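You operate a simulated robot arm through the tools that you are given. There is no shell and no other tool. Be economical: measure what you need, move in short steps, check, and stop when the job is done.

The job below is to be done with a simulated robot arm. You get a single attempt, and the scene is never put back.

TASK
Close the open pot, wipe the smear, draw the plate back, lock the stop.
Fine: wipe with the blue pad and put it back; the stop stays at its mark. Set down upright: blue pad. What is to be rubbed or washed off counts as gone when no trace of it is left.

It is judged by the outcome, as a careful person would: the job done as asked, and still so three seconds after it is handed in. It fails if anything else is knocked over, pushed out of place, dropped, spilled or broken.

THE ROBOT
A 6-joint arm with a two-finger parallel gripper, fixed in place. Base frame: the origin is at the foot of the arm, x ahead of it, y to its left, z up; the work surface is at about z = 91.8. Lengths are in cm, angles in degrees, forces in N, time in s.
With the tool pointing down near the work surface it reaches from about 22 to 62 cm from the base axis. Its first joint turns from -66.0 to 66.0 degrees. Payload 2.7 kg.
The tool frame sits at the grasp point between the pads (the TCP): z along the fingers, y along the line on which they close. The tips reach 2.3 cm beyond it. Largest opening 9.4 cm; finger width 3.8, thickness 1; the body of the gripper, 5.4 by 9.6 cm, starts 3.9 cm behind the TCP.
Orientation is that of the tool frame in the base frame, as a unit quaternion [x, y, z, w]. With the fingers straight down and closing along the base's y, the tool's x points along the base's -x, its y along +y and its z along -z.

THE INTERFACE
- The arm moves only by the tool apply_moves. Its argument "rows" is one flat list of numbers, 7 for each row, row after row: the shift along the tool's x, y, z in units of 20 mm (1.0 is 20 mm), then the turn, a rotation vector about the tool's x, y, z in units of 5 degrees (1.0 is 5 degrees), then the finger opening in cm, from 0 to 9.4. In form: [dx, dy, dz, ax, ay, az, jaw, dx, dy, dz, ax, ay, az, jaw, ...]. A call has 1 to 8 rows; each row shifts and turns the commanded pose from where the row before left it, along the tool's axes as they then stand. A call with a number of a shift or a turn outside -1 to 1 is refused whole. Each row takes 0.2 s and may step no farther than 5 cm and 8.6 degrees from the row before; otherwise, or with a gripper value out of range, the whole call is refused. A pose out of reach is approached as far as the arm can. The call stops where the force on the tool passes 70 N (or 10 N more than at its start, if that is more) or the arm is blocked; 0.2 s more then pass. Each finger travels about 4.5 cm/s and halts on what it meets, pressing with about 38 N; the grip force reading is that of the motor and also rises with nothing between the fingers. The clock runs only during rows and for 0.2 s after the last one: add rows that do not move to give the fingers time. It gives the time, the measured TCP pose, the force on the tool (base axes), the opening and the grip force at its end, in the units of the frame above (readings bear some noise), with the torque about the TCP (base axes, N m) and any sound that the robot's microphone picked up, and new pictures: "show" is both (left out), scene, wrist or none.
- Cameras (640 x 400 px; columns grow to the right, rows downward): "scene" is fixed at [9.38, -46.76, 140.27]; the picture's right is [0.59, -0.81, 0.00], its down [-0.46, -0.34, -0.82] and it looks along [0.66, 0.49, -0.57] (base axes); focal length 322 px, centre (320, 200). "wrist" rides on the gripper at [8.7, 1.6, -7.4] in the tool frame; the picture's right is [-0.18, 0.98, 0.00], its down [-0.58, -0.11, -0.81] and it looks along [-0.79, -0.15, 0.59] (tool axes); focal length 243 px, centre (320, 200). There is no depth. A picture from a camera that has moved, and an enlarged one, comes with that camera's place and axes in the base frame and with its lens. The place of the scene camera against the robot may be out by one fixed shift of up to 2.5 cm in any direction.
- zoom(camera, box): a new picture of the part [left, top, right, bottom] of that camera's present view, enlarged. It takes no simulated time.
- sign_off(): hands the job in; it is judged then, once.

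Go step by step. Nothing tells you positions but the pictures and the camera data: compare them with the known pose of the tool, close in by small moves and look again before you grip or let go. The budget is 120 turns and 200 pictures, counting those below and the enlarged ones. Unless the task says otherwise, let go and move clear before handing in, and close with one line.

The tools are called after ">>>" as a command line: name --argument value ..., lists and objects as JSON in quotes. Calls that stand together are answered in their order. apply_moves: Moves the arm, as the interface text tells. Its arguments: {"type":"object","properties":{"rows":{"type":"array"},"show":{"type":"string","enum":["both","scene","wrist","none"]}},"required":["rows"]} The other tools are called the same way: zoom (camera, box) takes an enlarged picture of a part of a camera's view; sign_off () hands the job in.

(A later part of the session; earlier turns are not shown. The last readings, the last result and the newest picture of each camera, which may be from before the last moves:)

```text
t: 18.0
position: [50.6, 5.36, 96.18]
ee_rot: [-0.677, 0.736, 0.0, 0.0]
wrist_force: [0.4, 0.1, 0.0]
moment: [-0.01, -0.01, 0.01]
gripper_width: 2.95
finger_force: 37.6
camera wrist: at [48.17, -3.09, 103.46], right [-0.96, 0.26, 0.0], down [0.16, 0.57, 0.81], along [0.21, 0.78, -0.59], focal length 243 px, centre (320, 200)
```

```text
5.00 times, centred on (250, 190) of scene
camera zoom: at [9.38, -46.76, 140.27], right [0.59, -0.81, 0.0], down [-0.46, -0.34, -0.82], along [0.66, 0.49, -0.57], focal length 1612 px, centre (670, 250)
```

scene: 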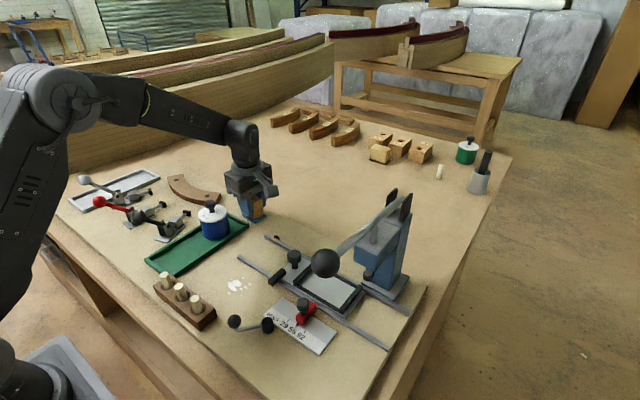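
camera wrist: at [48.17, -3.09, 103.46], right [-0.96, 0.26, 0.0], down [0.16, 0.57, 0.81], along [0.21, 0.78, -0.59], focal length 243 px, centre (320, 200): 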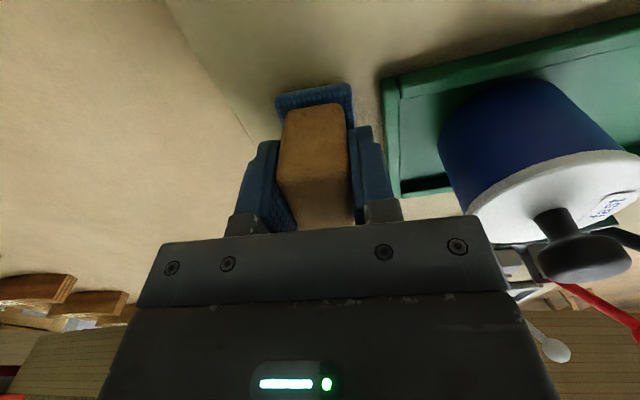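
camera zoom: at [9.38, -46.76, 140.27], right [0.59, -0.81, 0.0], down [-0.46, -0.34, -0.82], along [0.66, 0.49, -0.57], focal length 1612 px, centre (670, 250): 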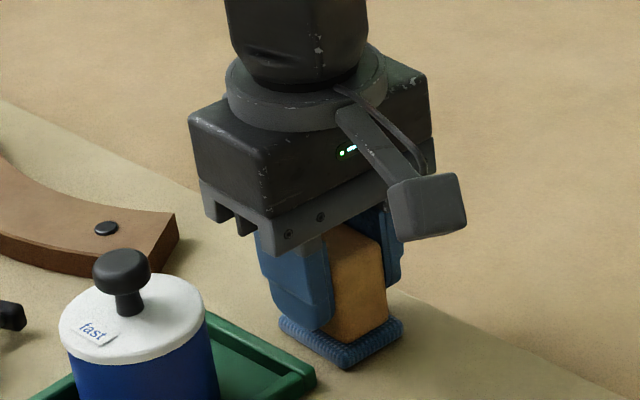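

The handle is gripped at (50.6, 5.36, 96.18). I'll lift it and carry it above the smear at about (33.8, -7.5).

>>> apply_moves --rows '[0, 0, -0.6, 0, 0, 0, 2, 0, 0, -1, 0, 0, 0, 2, 0, 0, -1, 0, 0, 0, 2, 0, 0, -1, 0, 0, 0, 2]' --show "none"

>>> apply_moves --rows '[0.888, 0.98, 0, 0, 0, 0, 2, 0.888, 0.98, 0, 0, 0, 0, 2, 0.888, 0.98, 0, 0, 0, 0, 2, 0.888, 0.98, 0, 0, 0, 0, 2, 0.888, 0.98, 0, 0, 0, 0, 2, 0.888, 0.98, 0, 0, 0, 0, 2, 0.888, 0.98, 0, 0, 0, 0, 2, 0.888, 0.98, 0, 0, 0, 0, 2]'

>>> zoom --camera "scene" --box '[160, 200, 320, 330]'

>>> zoom --camera "wrist" --box '[160, 0, 480, 240]'

```text
t: 19.0
position: [50.38, 5.41, 103.32]
ee_rot: [-0.677, 0.736, 0.001, 0.001]
wrist_force: [0.3, 0.2, 0.0]
moment: [-0.01, -0.01, 0.01]
gripper_width: 2.96
finger_force: 37.5
```

```text
t: 20.8
position: [33.65, -7.36, 103.32]
ee_rot: [-0.678, 0.735, 0.0, 0.002]
wrist_force: [-0.4, -0.4, -1.0]
moment: [0.02, 0.01, 0.0]
gripper_width: 2.93
finger_force: 37.4
camera wrist: at [31.36, -15.95, 110.68], right [-0.96, 0.26, 0.0], down [0.16, 0.57, 0.81], along [0.21, 0.78, -0.59], focal length 243 px, centre (320, 200)
```

scene: 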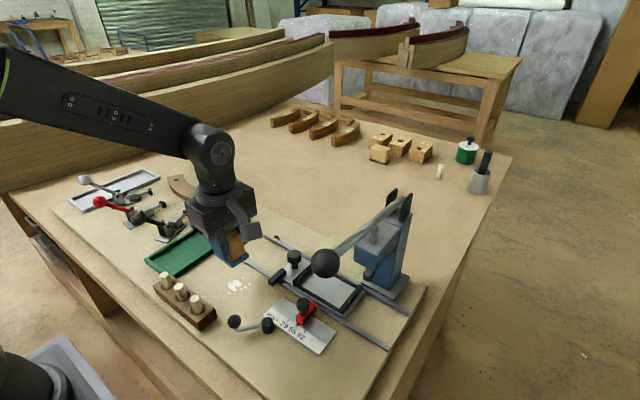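
wrist: 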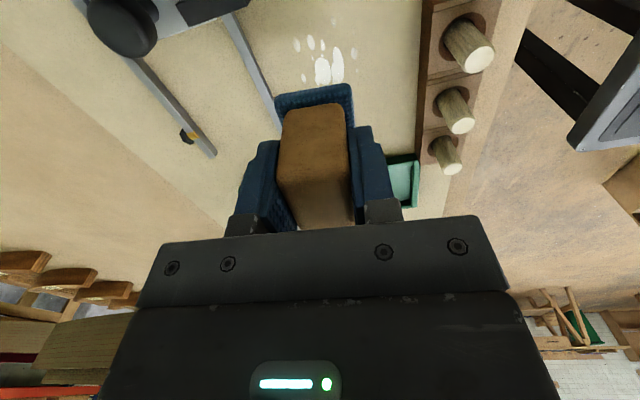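

```text
3.08 times, centred on (240, 265) of scene
camera zoom: at [9.38, -46.76, 140.27], right [0.59, -0.81, 0.0], down [-0.46, -0.34, -0.82], along [0.66, 0.49, -0.57], focal length 992 px, centre (566, 0)
```

zoom: 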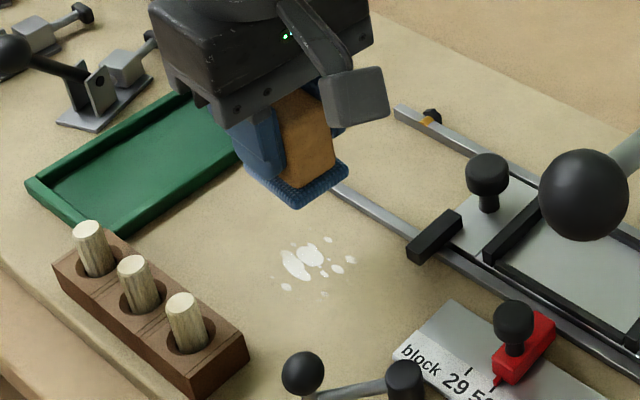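

```text
1.67 times, centred on (320, 120) of wrist
camera zoom: at [31.36, -15.95, 110.68], right [-0.96, 0.26, 0.0], down [0.16, 0.57, 0.81], along [0.21, 0.78, -0.59], focal length 404 px, centre (320, 333)
```

zoom: 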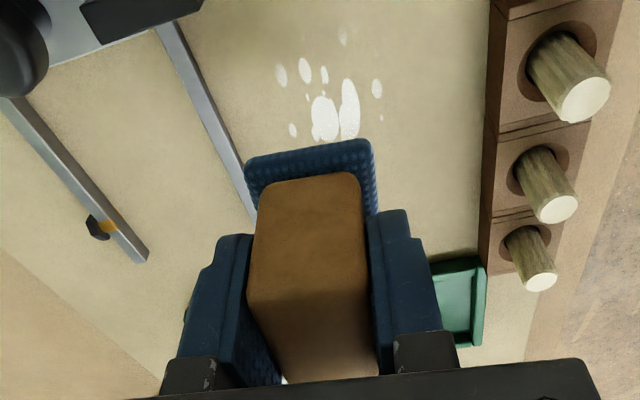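

The smear is centred at about (33, -8.3) and spans x 31–35.4, y -10.4 to -6. I'll position the pad there and lower it to the surface.

>>> apply_moves --rows '[0.495, 0.285, 0.5, 0, 0, 0, 2, 0, 0, 1, 0, 0, 0, 2, 0, 0, 1, 0, 0, 0, 2, 0, 0, 0.9, 0, 0, 0, 2, 0, 0, 0.2, 0, 0, 0, 2, 0, 0, 0.1, 0, 0, 0, 2]'

>>> zoom --camera "scene" --box '[160, 200, 320, 330]'

```text
t: 22.2
position: [32.94, -8.38, 96.12]
ee_rot: [-0.678, 0.735, 0.0, 0.001]
wrist_force: [-8.6, 3.4, 27.1]
moment: [0.21, 0.41, -0.02]
gripper_width: 2.96
finger_force: 37.7
camera wrist: at [30.7, -16.94, 103.44], right [-0.96, 0.26, 0.0], down [0.15, 0.57, 0.81], along [0.21, 0.78, -0.59], focal length 243 px, centre (320, 200)
```

scene: 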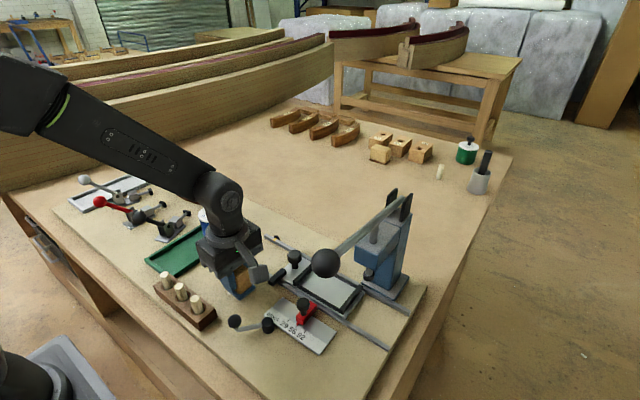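
wrist: 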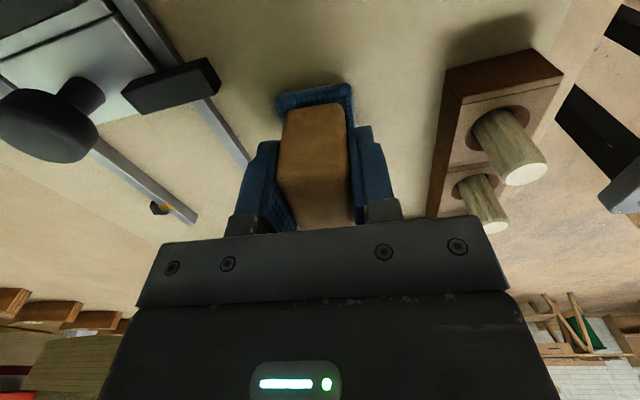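

```text
3.08 times, centred on (240, 265) of scene
camera zoom: at [9.33, -46.74, 140.28], right [0.59, -0.81, 0.0], down [-0.46, -0.34, -0.82], along [0.66, 0.49, -0.57], focal length 992 px, centre (566, 0)
```

zoom: 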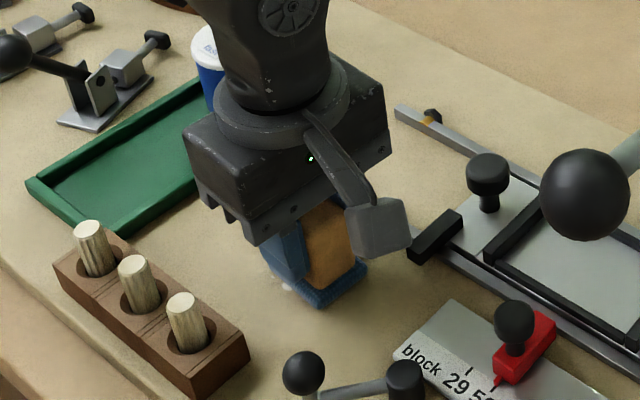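

Contact force is 27 N. I'll ease it slightly and wipe with strokes along y and x.

>>> apply_moves --rows '[0.8, 0, -0.04, 0, 0, 0, 2, -0.8, 0, 0, 0, 0, 0, 2, -0.8, 0, 0, 0, 0, 0, 2, 0, 0.6, 0, 0, 0, 0, 2, 0.8, 0, 0, 0, 0, 0, 2, 0.8, 0, 0, 0, 0, 0, 2, 0, -0.6, 0, 0, 0, 0, 2, -0.8, 0, 0, 0, 0, 0, 2]' --show "none"

>>> apply_moves --rows '[0, -0.6, 0, 0, 0, 0, 2, 0.8, 0, 0, 0, 0, 0, 2, -0.8, 0, 0, 0, 0, 0, 2, -0.8, 0, 0, 0, 0, 0, 2, 0.8, 0, 0, 0, 0, 0, 2, 0, 0.6, 0, 0, 0, 0, 2, 0, 0.6, 0, 0, 0, 0, 2, 0, -0.6, 0, 0, 0, 0, 2]' --show "none"

>>> apply_moves --rows '[0, 0, -1, 0, 0, 0, 2, 0, 0, -1, 0, 0, 0, 2, -1, 0, -1, 0, 0, 0, 2, -1, 0, -0.5, 0, 0, 0, 2, -1, 0, 0, 0, 0, 0, 2]'

>>> zoom --camera "scene" --box '[180, 220, 300, 320]'

>>> zoom --camera "wrist" --box '[200, 0, 440, 160]'

```text
t: 24.0
position: [33.28, -8.56, 95.97]
ee_rot: [-0.678, 0.735, -0.002, 0.0]
wrist_force: [0.7, -10.2, 18.8]
moment: [-0.41, 0.2, 0.09]
gripper_width: 2.98
finger_force: 37.6
```

```text
t: 25.8
position: [32.87, -8.42, 96.09]
ee_rot: [-0.676, 0.737, 0.002, 0.0]
wrist_force: [-10.2, 0.1, 20.0]
moment: [-0.09, 0.0, -0.04]
gripper_width: 2.92
finger_force: 38.2
```

```text
t: 27.0
position: [33.37, -2.3, 103.07]
ee_rot: [-0.678, 0.735, 0.0, 0.0]
wrist_force: [0.5, 0.0, -1.2]
moment: [0.02, 0.02, -0.05]
gripper_width: 2.93
finger_force: 37.8
camera wrist: at [31.13, -10.88, 110.39], right [-0.96, 0.26, 0.0], down [0.16, 0.57, 0.81], along [0.21, 0.78, -0.59], focal length 243 px, centre (320, 200)
```

scene: 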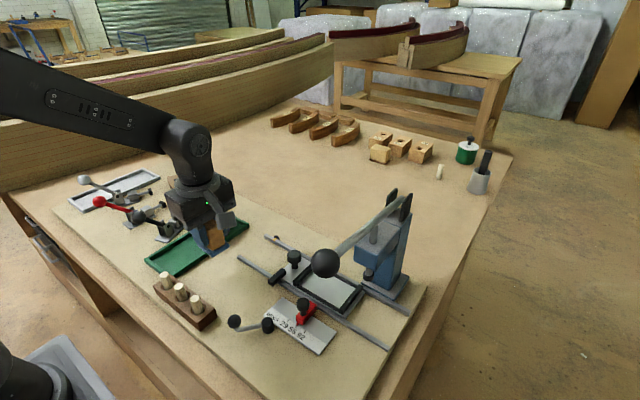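
wrist: 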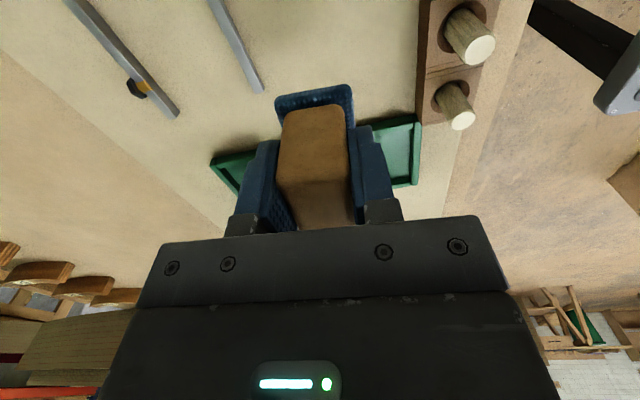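

```text
4.00 times, centred on (240, 270) of scene
camera zoom: at [9.38, -46.76, 140.27], right [0.59, -0.81, 0.0], down [-0.46, -0.34, -0.82], along [0.66, 0.49, -0.57], focal length 1290 px, centre (640, -80)
```

zoom: 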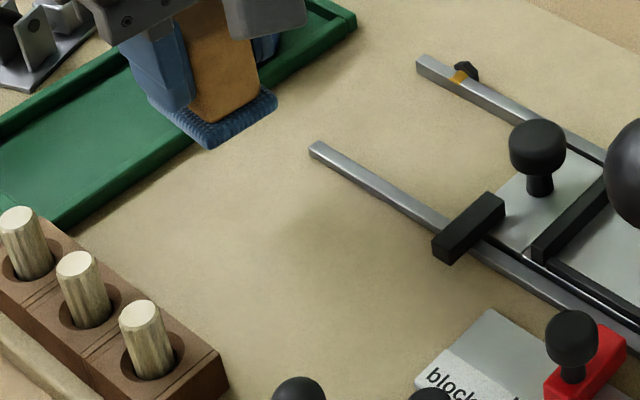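

```text
2.50 times, centred on (320, 80) of wrist
camera zoom: at [31.13, -10.88, 110.39], right [-0.96, 0.26, 0.0], down [0.16, 0.57, 0.81], along [0.21, 0.78, -0.59], focal length 606 px, centre (320, 500)
```

zoom: 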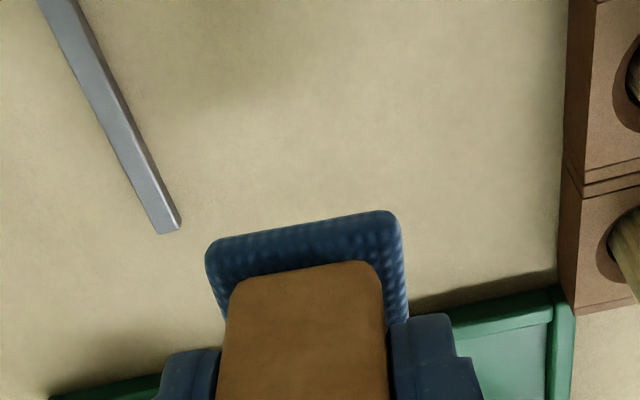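

The smear looks gone. I'll carry the pad back to its place.

>>> apply_moves --rows '[0, -0.97, 0, 0, 0, 0, 2, 0, -0.97, 0, 0, 0, 0, 2, -0.5, -0.97, 0, 0, 0, 0, 2, -0.7, -0.97, 0, 0, 0, 0, 2, -0.8, -0.97, 0, 0, 0, 0, 2, -0.8, -0.97, 0, 0, 0, 0, 2, -0.8, -0.97, 0, 0, 0, 0, 2, -0.8, -0.97, 0, 0, 0, 0, 2]' --show "none"

>>> apply_moves --rows '[-0.13, -0.49, 0, 0, 0, 0, 2, 0, 0, 0, 0, 0, 0, 2]'

>>> zoom --camera "scene" --box '[180, 220, 300, 320]'

```text
t: 28.8
position: [49.62, 5.14, 102.99]
ee_rot: [-0.677, 0.736, 0.0, 0.0]
wrist_force: [-0.2, 0.5, -2.0]
moment: [-0.05, 0.0, 0.01]
gripper_width: 2.93
finger_force: 38.2
```

```text
t: 29.4
position: [50.67, 5.32, 103.13]
ee_rot: [-0.678, 0.736, 0.0, 0.0]
wrist_force: [-0.2, 0.0, 0.5]
moment: [0.0, 0.01, 0.0]
gripper_width: 2.98
finger_force: 37.5
camera wrist: at [48.35, -3.23, 110.35], right [-0.96, 0.26, 0.0], down [0.16, 0.57, 0.81], along [0.21, 0.78, -0.59], focal length 243 px, centre (320, 200)
```

scene: 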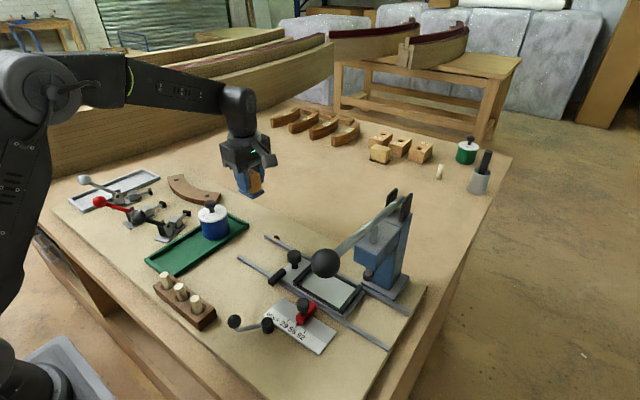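
wrist: 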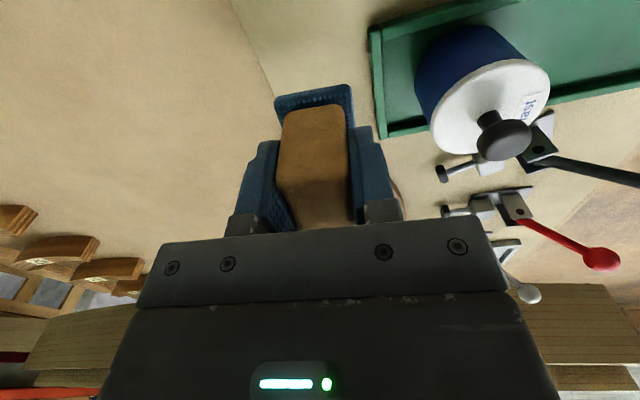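

```text
4.00 times, centred on (240, 270) of scene
camera zoom: at [9.38, -46.76, 140.27], right [0.59, -0.81, 0.0], down [-0.46, -0.34, -0.82], along [0.66, 0.49, -0.57], focal length 1290 px, centre (640, -80)
```

zoom: 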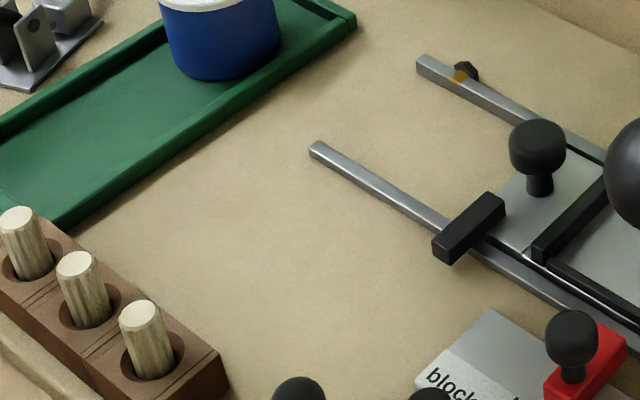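

Clean: no trace is left. I'll lower the pad straight down in its place until it touches, then release.

>>> apply_moves --rows '[0, 0, 1, 0, 0, 0, 2, 0, 0, 1, 0, 0, 0, 2, 0, 0, 1, 0, 0, 0, 2, 0, 0, 0.35, 0, 0, 0, 2, 0, 0, 0.1, 0, 0, 0, 2, 0, 0, 0, 0, 0, 0, 2]'

>>> zoom --camera "scene" --box '[200, 150, 300, 230]'

```text
t: 30.8
position: [50.7, 5.37, 96.13]
ee_rot: [-0.677, 0.736, 0.0, 0.0]
wrist_force: [0.2, 0.2, -0.9]
moment: [0.02, 0.01, 0.04]
gripper_width: 2.95
finger_force: 37.7
camera wrist: at [48.39, -3.28, 103.43], right [-0.96, 0.26, 0.0], down [0.16, 0.57, 0.81], along [0.21, 0.78, -0.59], focal length 243 px, centre (320, 200)
```

scene: 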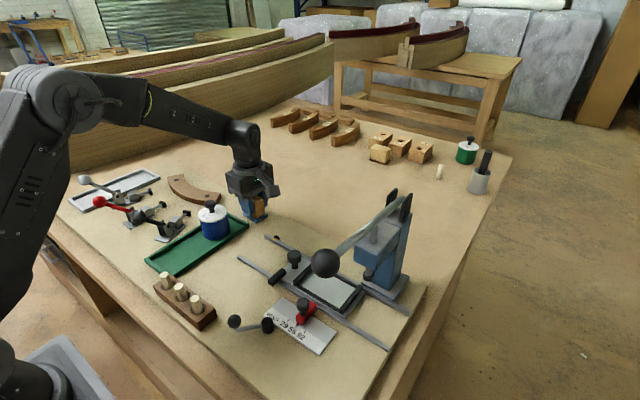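
wrist: 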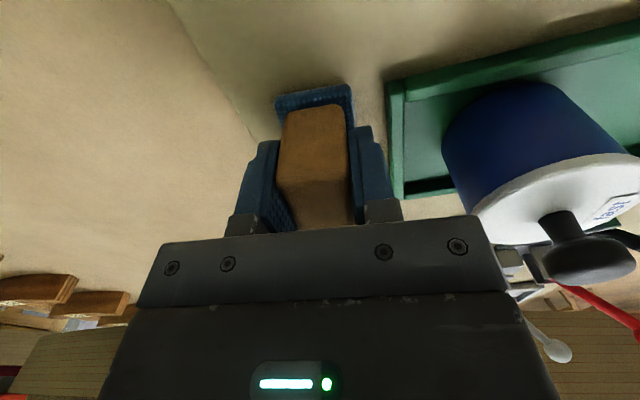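

```text
5.00 times, centred on (250, 190) of scene
camera zoom: at [9.38, -46.76, 140.27], right [0.59, -0.81, 0.0], down [-0.46, -0.34, -0.82], along [0.66, 0.49, -0.57], focal length 1612 px, centre (670, 250)
```

zoom: 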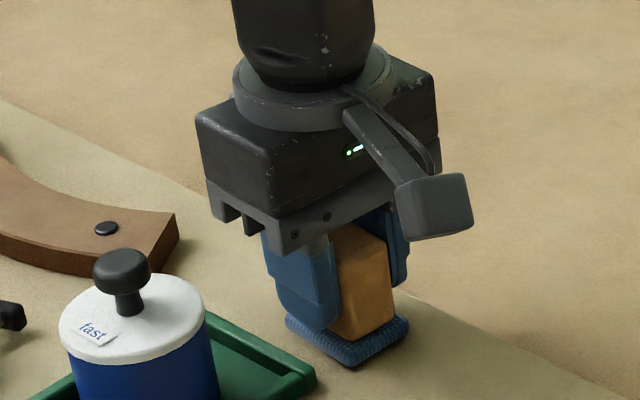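

The pad is about 2–3 mm off its old spot and not quite touching. I'll trim it and set it down.

>>> apply_moves --rows '[-0.07, 0.1, 0, 0, 0, 0, 2, 0, 0, 0.07, 0, 0, 0, 2, 0, 0, 0.05, 0, 0, 0, 2, 0, 0, 0, 0, 0, 0, 2]'

>>> zoom --camera "scene" --box '[200, 150, 300, 230]'

```text
t: 31.8
position: [50.63, 5.38, 96.1]
ee_rot: [-0.678, 0.735, 0.0, 0.002]
wrist_force: [-4.9, 0.5, 16.1]
moment: [-0.13, 0.39, -0.01]
gripper_width: 2.93
finger_force: 37.9
camera wrist: at [48.23, -3.12, 103.36], right [-0.96, 0.26, 0.0], down [0.15, 0.57, 0.81], along [0.21, 0.78, -0.59], focal length 243 px, centre (320, 200)
```

scene: 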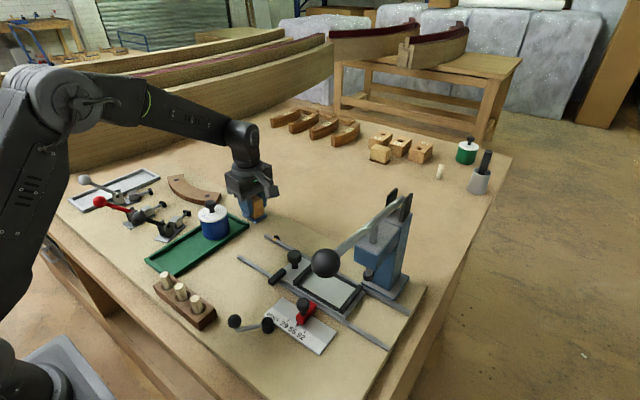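
wrist: 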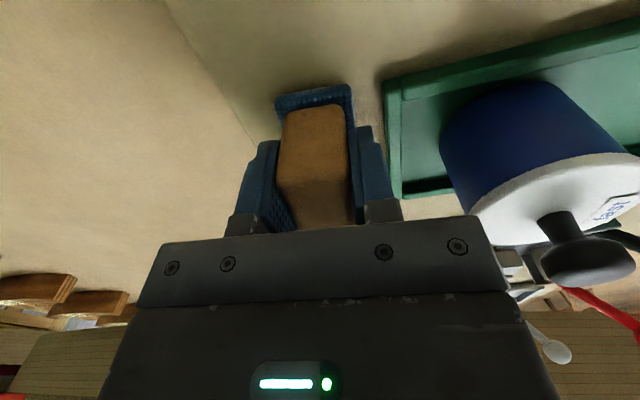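

```text
5.00 times, centred on (250, 190) of scene
camera zoom: at [9.34, -46.76, 140.27], right [0.59, -0.81, 0.0], down [-0.46, -0.34, -0.82], along [0.66, 0.49, -0.57], focal length 1612 px, centre (670, 250)
```

zoom: 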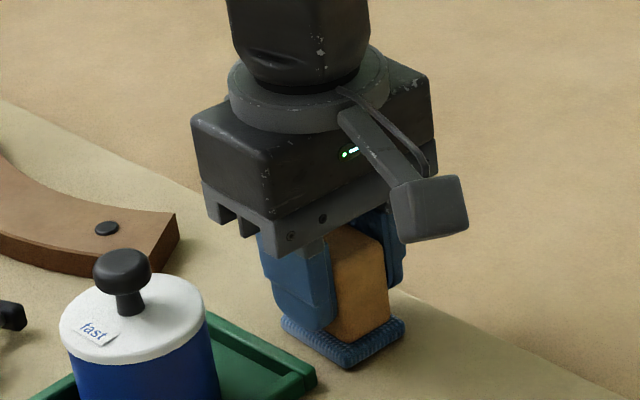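

The pad is back on its spot and touching. I'll ease off, open and rise, then start moving towards the press.

>>> apply_moves --rows '[0, 0, -0.05, 0, 0, 0, 2.9, 0, 0, 0, 0, 0, 0, 4.5, 0, 0, 0, 0, 0, 0, 5.5, 0, 0, -1, 0, 0, 0, 5.5, 0, 0, -1, 0, 0, 0, 5.5, 0, 0, -1, 0, 0, 0, 5.5, 0, 0, -1, 0, 0, 0, 5.5, 0, 0, -1, 0, 0, 0, 5.5]'

>>> zoom --camera "scene" --box '[200, 150, 300, 230]'

>>> zoom --camera "scene" --box '[220, 230, 360, 360]'

```text
t: 33.6
position: [50.53, 5.35, 105.98]
ee_rot: [-0.678, 0.735, 0.0, 0.0]
wrist_force: [-0.1, 0.0, -0.1]
moment: [-0.01, -0.01, -0.01]
gripper_width: 5.48
finger_force: 0.1
camera wrist: at [48.2, -3.11, 113.4], right [-0.96, 0.26, 0.0], down [0.16, 0.57, 0.81], along [0.21, 0.78, -0.59], focal length 243 px, centre (320, 200)
```

scene: 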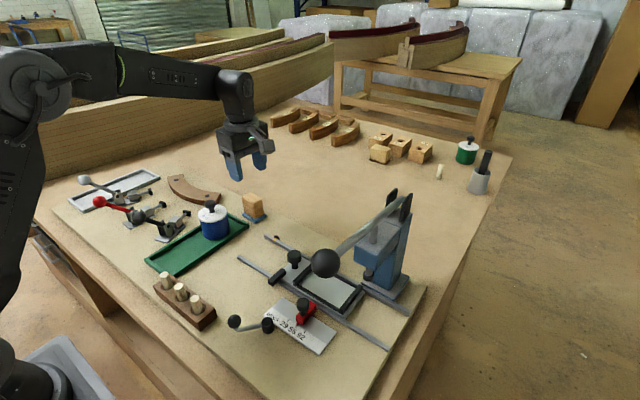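
wrist: 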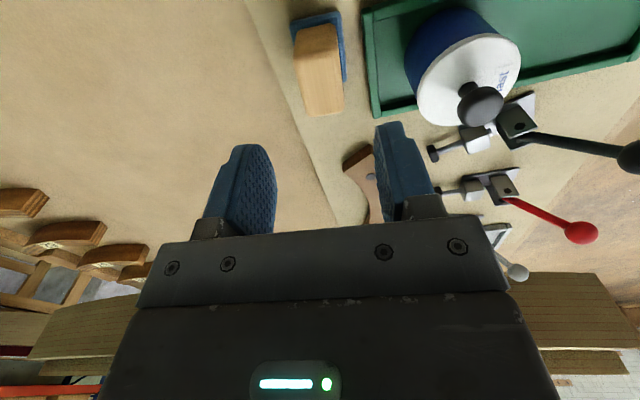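

```text
5.00 times, centred on (250, 190) of scene
camera zoom: at [9.38, -46.76, 140.27], right [0.59, -0.81, 0.0], down [-0.46, -0.34, -0.82], along [0.66, 0.49, -0.57], focal length 1612 px, centre (670, 250)
```

zoom: 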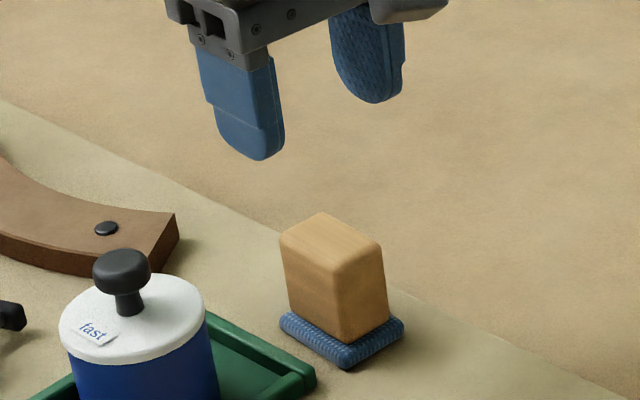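

```text
3.08 times, centred on (290, 295) of scene
camera zoom: at [9.38, -46.76, 140.27], right [0.59, -0.81, 0.0], down [-0.46, -0.34, -0.82], along [0.66, 0.49, -0.57], focal length 992 px, centre (412, -92)
```

zoom: 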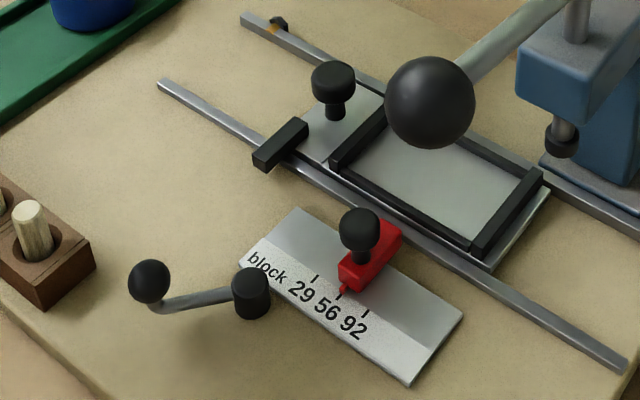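

The pad is back and upright. Next I'll turn the gripper to its default heading and raise it for a close look at the plate and stop.

>>> apply_moves --rows '[0, 0, -0.3, 0, 0, 1, 5.5, 0, 0, -0.3, 0, 0, 1, 5.5, 0, 0, -0.3, 0, 0, 1, 5.5, 0, 0, -0.3, 0, 0, 1, 5.5, 0, 0, -0.3, 0, 0, 1, 5.5, 0, 0, -0.3, 0, 0, 1, 5.5, 0, 0, -0.3, 0, 0, 1, 5.5, 0, 0, -0.3, 0, 0, 1, 5.5]' --show "none"

>>> apply_moves --rows '[0, 0, -0.3, 0, 0, 1, 5.5, 0, 0, -0.3, 0, 0, 1, 5.5, 0, 0, -0.3, 0, 0, 1, 5.5, 0, 0, 0, 0, 0, 1, 5.5, 0, 0, 0, 0, 0, 1, 5.5, 0, 0, 0, 0, 0, 1, 5.5, 0, 0, 0, 0, 0, 1, 5.5, 0, 0, 0, 0, 0, 1, 5.5]' --show "none"

>>> apply_moves --rows '[0, 0, 0, 0, 0, 1, 5.5, 0.9, -1, 0, 0, 0, 0.05, 5.5, 0.9, -1, 0, 0, 0, 0, 5.5, 0.9, -1, 0, 0, 0, 0, 5.5, 0.9, -1, 0, 0, 0, 0, 5.5, 0.9, -1, 0, 0, 0, 0, 5.5, 0.9, -1, 0, 0, 0, 0, 5.5, 0.9, -1, 0, 0, 0, 0, 5.5]' --show "wrist"

```text
t: 35.4
position: [50.54, 5.32, 110.74]
ee_rot: [-0.384, 0.923, 0.001, 0.0]
wrist_force: [0.8, 0.6, 0.2]
moment: [-0.01, -0.01, 0.02]
gripper_width: 5.52
finger_force: 0.1
```

```text
t: 37.2
position: [50.53, 5.37, 112.57]
ee_rot: [-0.045, 0.999, 0.0, 0.0]
wrist_force: [0.7, -1.0, -0.1]
moment: [0.01, -0.02, 0.02]
gripper_width: 5.54
finger_force: 0.0
```

```text
t: 39.0
position: [37.87, -8.76, 112.57]
ee_rot: [0.0, 1.0, -0.001, 0.001]
wrist_force: [-1.1, -0.9, -0.1]
moment: [-0.03, 0.01, 0.0]
gripper_width: 5.5
finger_force: 0.0
camera wrist: at [29.26, -7.12, 119.95], right [0.18, 0.98, 0.0], down [0.58, -0.11, 0.81], along [0.79, -0.15, -0.59], focal length 243 px, centre (320, 200)
```

wrist: 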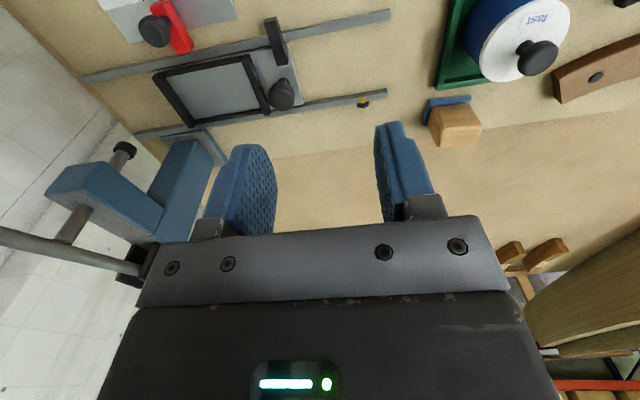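

>>> apply_moves --rows '[1, -0.6, 0, 0, 0, 0, 5.5, 1, -0.6, 0, 0, 0, 0, 5.5, 1, -0.6, 0, 0, 0, 0, 5.5]' --show "wrist"

>>> zoom --camera "wrist" --box '[100, 0, 400, 180]'

>>> zoom --camera "wrist" --box '[100, 0, 250, 100]'

```text
t: 39.8
position: [31.83, -12.35, 112.45]
ee_rot: [0.0, 1.0, 0.001, 0.001]
wrist_force: [-1.2, -0.7, -0.5]
moment: [-0.06, -0.02, 0.01]
gripper_width: 5.49
finger_force: 0.0
camera wrist: at [23.28, -10.76, 119.9], right [0.18, 0.98, 0.0], down [0.58, -0.11, 0.81], along [0.79, -0.15, -0.59], focal length 243 px, centre (320, 200)
```

wrist: 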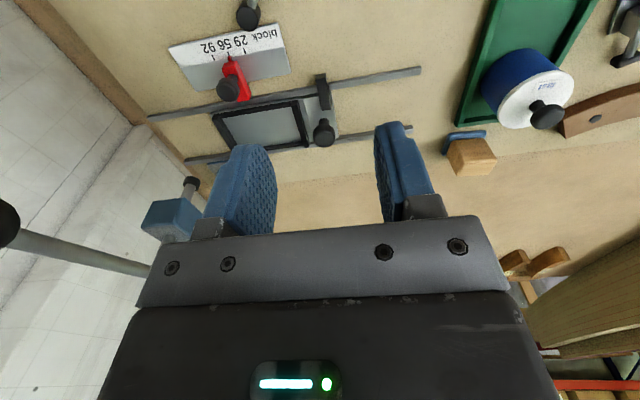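

```text
2.13 times, centred on (250, 90) of wrist
camera zoom: at [23.28, -10.76, 119.9], right [0.18, 0.98, 0.0], down [0.58, -0.11, 0.81], along [0.79, -0.15, -0.59], focal length 518 px, centre (469, 435)
```

zoom: 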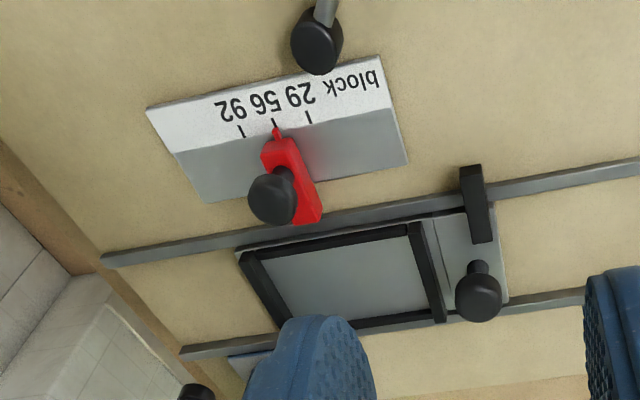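

```text
4.00 times, centred on (175, 50) of wrist
camera zoom: at [23.28, -10.76, 119.9], right [0.18, 0.98, 0.0], down [0.58, -0.11, 0.81], along [0.79, -0.15, -0.59], focal length 970 px, centre (900, 800)
```

zoom: 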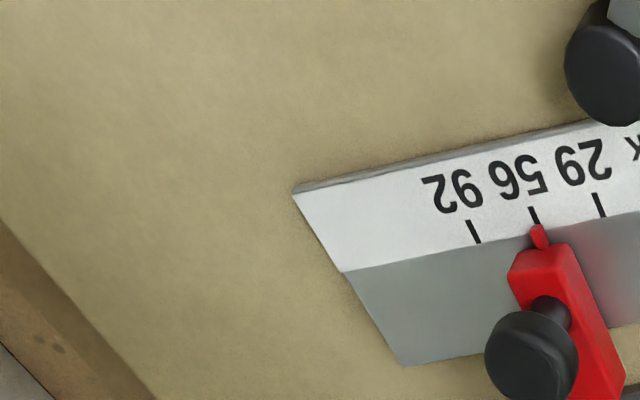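

The plate's knob is at about (42.3, -14). The black lever pivots near (30, -19), and the red stop's knob is near (35, -22.7). I'll approach the plate knob for a closer look.

>>> apply_moves --rows '[-0.875, -0.137, 0.7, 0, 0, 0, 4.5, -0.875, -0.137, 0.7, 0, 0, 0, 4.5, -0.875, -0.137, 0.7, 0, 0, 0, 4.5, -0.875, -0.137, 0.7, 0, 0, 0, 4.5, -0.875, -0.137, 0.7, 0, 0, 0, 4.5, -0.875, -0.137, 0.7, 0, 0, 0, 4.5]'

>>> zoom --camera "wrist" --box '[160, 0, 460, 200]'

>>> zoom --camera "scene" --box '[240, 210, 380, 320]'

```text
t: 41.2
position: [42.48, -13.84, 104.22]
ee_rot: [0.0, 1.0, 0.0, 0.001]
wrist_force: [-0.5, -0.3, -0.6]
moment: [0.03, 0.0, -0.02]
gripper_width: 4.5
finger_force: 0.1
camera wrist: at [33.81, -12.26, 111.53], right [0.18, 0.98, 0.0], down [0.58, -0.11, 0.81], along [0.79, -0.15, -0.59], focal length 243 px, centre (320, 200)
```

scene: 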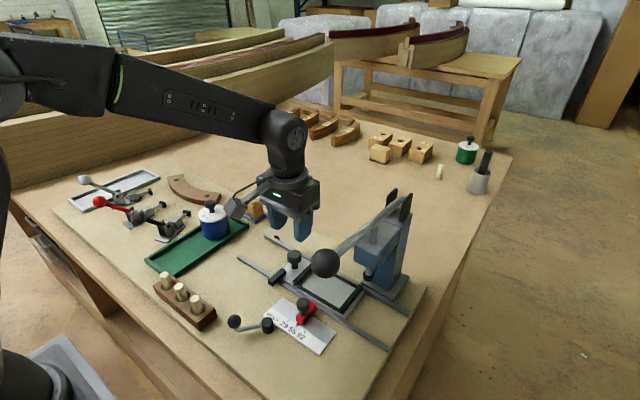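
wrist: 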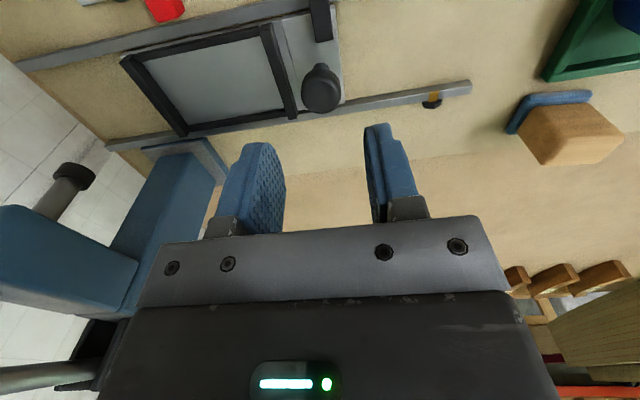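

```text
2.00 times, centred on (310, 100) of wrist
camera zoom: at [33.81, -12.26, 111.53], right [0.18, 0.98, 0.0], down [0.58, -0.11, 0.81], along [0.79, -0.15, -0.59], focal length 485 px, centre (340, 400)
```

zoom: 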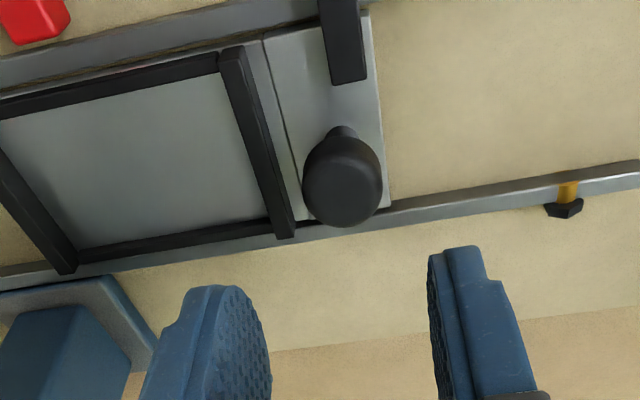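

```text
3.64 times, centred on (310, 265) of scene
camera zoom: at [9.38, -46.76, 140.27], right [0.59, -0.81, 0.0], down [-0.46, -0.34, -0.82], along [0.66, 0.49, -0.57], focal length 1172 px, centre (356, -36)
```

zoom: 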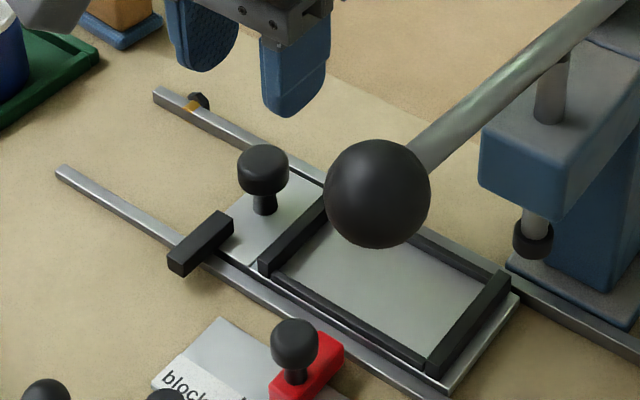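

The black bar is fixed at the plate's corner, clear of the knob. I'll descend with a narrow opening and check alignment.

>>> apply_moves --rows '[0.08, 0, 0.8, 0, 0, 0, 3.6, 0, 0, 0.8, 0, 0, 0, 3.5, 0, 0, 0.7, 0, 0, 0, 3.5]'

>>> zoom --camera "wrist" --box '[200, 20, 440, 220]'

>>> zoom --camera "scene" --box '[240, 200, 340, 290]'

```text
t: 42.0
position: [42.24, -13.89, 99.55]
ee_rot: [0.0, 1.0, 0.0, 0.001]
wrist_force: [0.8, 0.5, -0.1]
moment: [-0.02, -0.03, -0.01]
gripper_width: 3.49
finger_force: 0.0
camera wrist: at [33.67, -12.33, 106.9], right [0.18, 0.98, 0.0], down [0.58, -0.11, 0.81], along [0.79, -0.15, -0.59], focal length 243 px, centre (320, 200)
```

scene: 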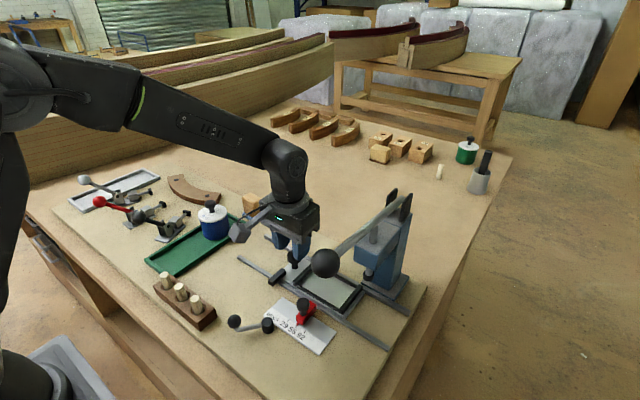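
wrist: 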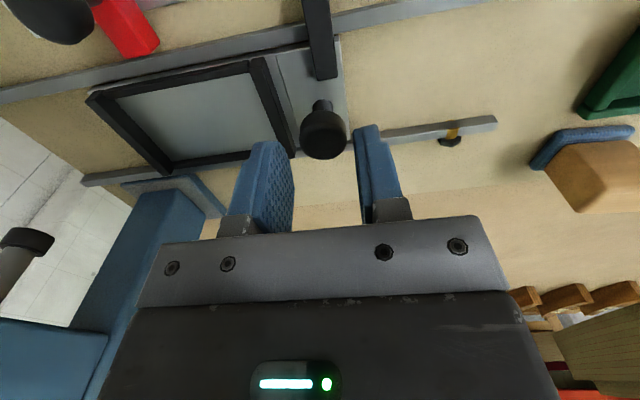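

```text
2.00 times, centred on (320, 120) of wrist
camera zoom: at [33.67, -12.33, 106.9], right [0.18, 0.98, 0.0], down [0.58, -0.11, 0.81], along [0.79, -0.15, -0.59], focal length 485 px, centre (320, 360)
```

zoom: 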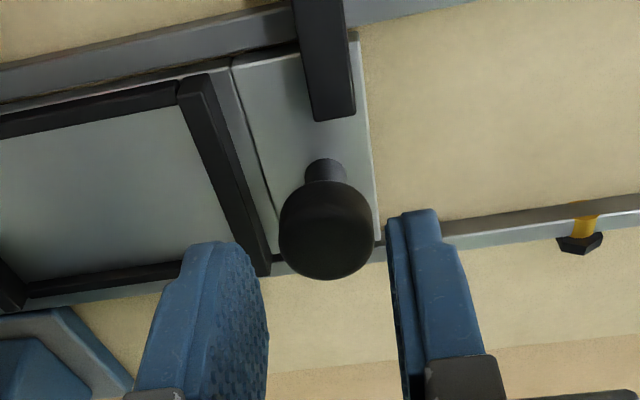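

```text
4.44 times, centred on (290, 245) of scene
camera zoom: at [9.38, -46.76, 140.27], right [0.59, -0.81, 0.0], down [-0.46, -0.34, -0.82], along [0.66, 0.49, -0.57], focal length 1433 px, centre (453, 0)
```

zoom: 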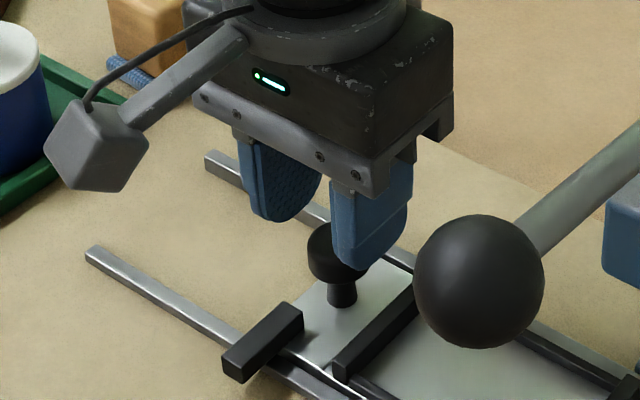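

The knob is centred. I'll go down 2.8 cm and grip.

>>> apply_moves --rows '[0.03, 0.03, 0.7, 0, 0, 0, 3.5, 0, 0, 0.7, 0, 0, 0, 3.5, 0, 0, 0, 0, 0, 0, 2, 0, 0, 0, 0, 0, 0, 1.5, 0, 0, 0, 0, 0, 0, 1.5]'

>>> zoom --camera "scene" --box '[240, 200, 340, 290]'

```text
t: 43.2
position: [42.31, -13.8, 96.8]
ee_rot: [-0.001, 1.0, 0.0, 0.0]
wrist_force: [-2.7, 0.2, 4.3]
moment: [-0.01, 0.17, 0.01]
gripper_width: 2.74
finger_force: 45.3
camera wrist: at [33.61, -12.21, 104.15], right [0.18, 0.98, 0.0], down [0.58, -0.11, 0.81], along [0.79, -0.15, -0.59], focal length 243 px, centre (320, 200)
```

scene: 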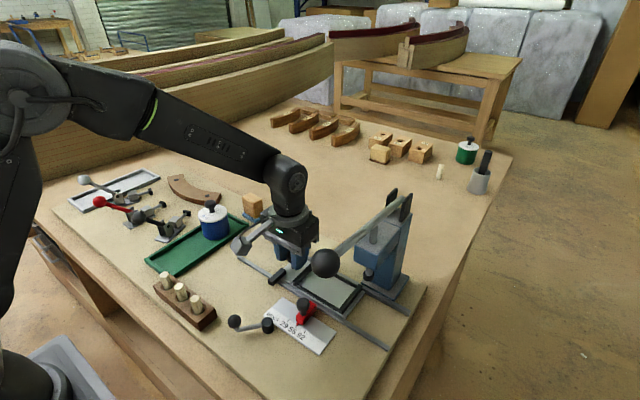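
wrist: 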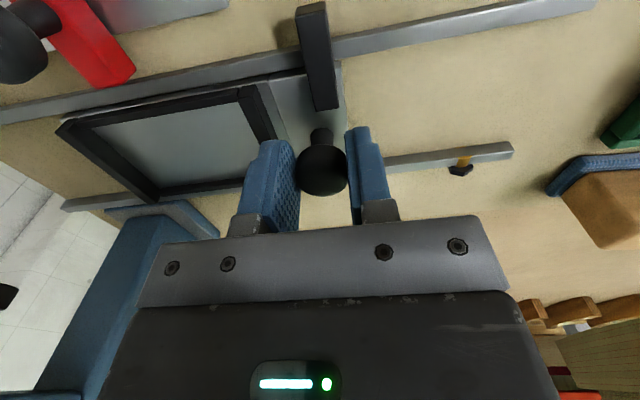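

```text
4.44 times, centred on (290, 245) of scene
camera zoom: at [9.37, -46.76, 140.27], right [0.59, -0.81, 0.0], down [-0.46, -0.34, -0.82], along [0.66, 0.49, -0.57], focal length 1433 px, centre (453, 0)
```

zoom: 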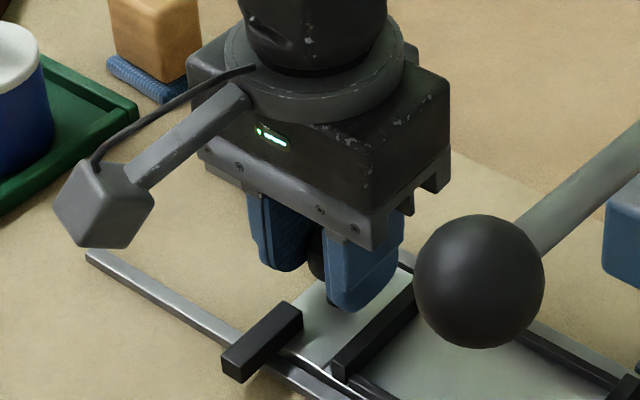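

Gripped. I'll pull along +y in small steps and watch the force.

>>> apply_moves --rows '[0, 0.25, 0, 0, 0, 0, 1.5, 0, 0.25, 0, 0, 0, 0, 1.5, 0, 0.25, 0, 0, 0, 0, 1.5, 0, 0.25, 0, 0, 0, 0, 1.5]'

>>> zoom --camera "scene" --box '[240, 210, 380, 320]'

```text
t: 44.2
position: [42.24, -11.71, 96.82]
ee_rot: [-0.001, 1.0, 0.0, 0.001]
wrist_force: [-3.6, -1.5, 11.0]
moment: [0.04, 0.75, 0.0]
gripper_width: 2.73
finger_force: 45.1
camera wrist: at [33.6, -10.21, 104.14], right [0.18, 0.98, 0.0], down [0.58, -0.11, 0.81], along [0.79, -0.15, -0.59], focal length 243 px, centre (320, 200)
```

scene: 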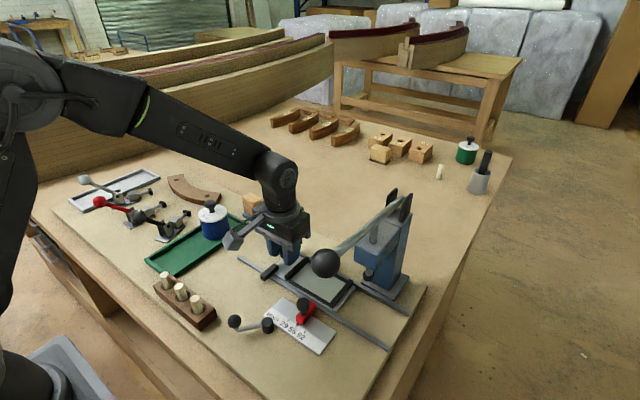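
wrist: 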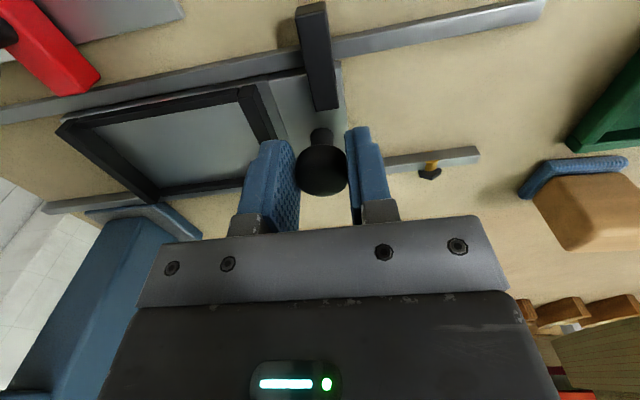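

```text
3.64 times, centred on (310, 265) of scene
camera zoom: at [9.36, -46.76, 140.27], right [0.59, -0.81, 0.0], down [-0.46, -0.34, -0.82], along [0.66, 0.49, -0.57], focal length 1172 px, centre (356, -36)
```

zoom: 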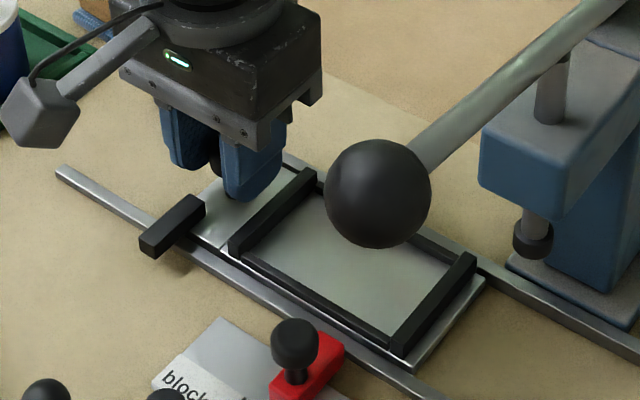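

It slides freely, and the bar moves along with the plate. I'll continue towards the yellow mark and peg.

>>> apply_moves --rows '[0, 0.35, -0.02, 0, 0, 0, 1.5, 0, 0.35, 0, 0, 0, 0, 1.5, 0, 0.35, 0, 0, 0, 0, 1.5, 0, 0.35, 0, 0, 0, 0, 1.5, 0, 0.35, 0, 0, 0, 0, 1.5]'

>>> zoom --camera "wrist" --box '[240, 0, 540, 200]'

>>> zoom --camera "scene" --box '[230, 200, 370, 310]'

```text
t: 45.4
position: [42.24, -8.24, 96.83]
ee_rot: [-0.001, 1.0, 0.0, 0.001]
wrist_force: [2.5, -0.9, 3.7]
moment: [-0.01, 0.41, -0.05]
gripper_width: 2.72
finger_force: 45.0
camera wrist: at [33.6, -6.69, 104.14], right [0.18, 0.98, 0.0], down [0.58, -0.11, 0.81], along [0.79, -0.15, -0.59], focal length 243 px, centre (320, 200)
```

scene: 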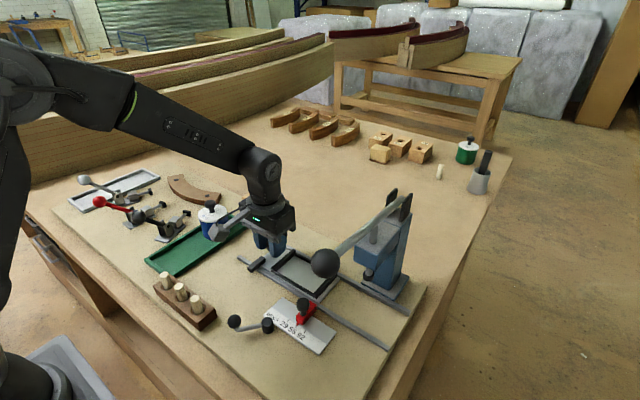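
wrist: 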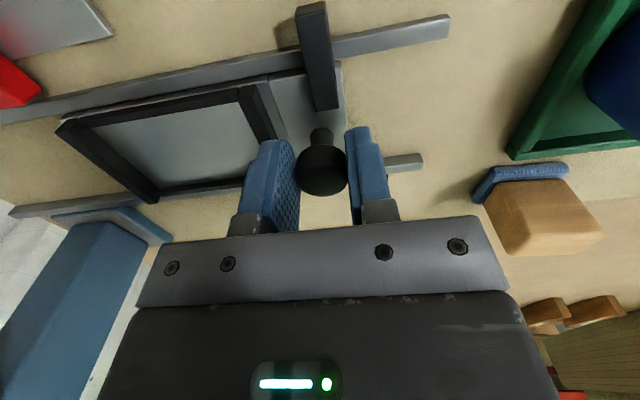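

```text
2.00 times, centred on (390, 100) of wrist
camera zoom: at [33.6, -6.69, 104.14], right [0.18, 0.98, 0.0], down [0.58, -0.11, 0.81], along [0.79, -0.15, -0.59], focal length 485 px, centre (180, 400)
```

zoom: 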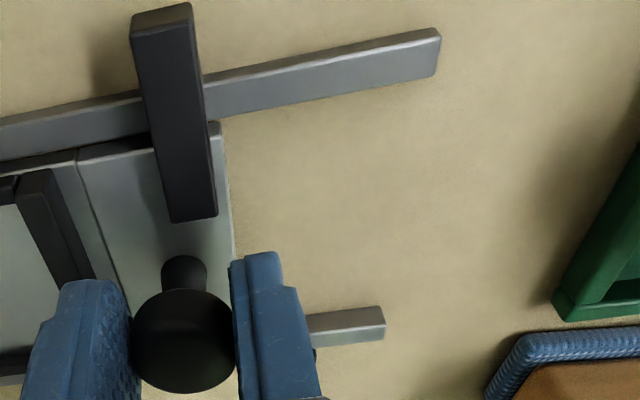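

```text
3.64 times, centred on (300, 255) of scene
camera zoom: at [9.39, -46.76, 140.27], right [0.59, -0.81, 0.0], down [-0.46, -0.34, -0.82], along [0.66, 0.49, -0.57], focal length 1172 px, centre (393, 0)
```

zoom: 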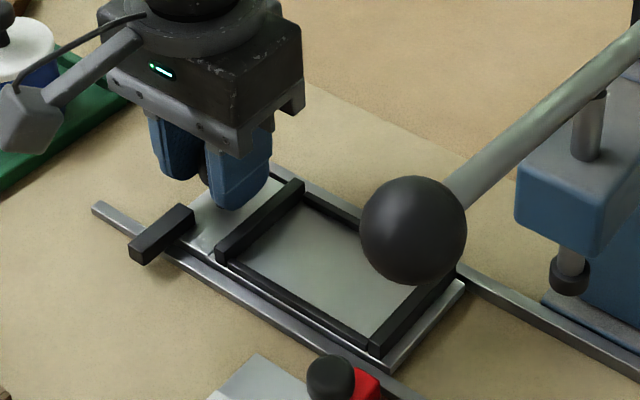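

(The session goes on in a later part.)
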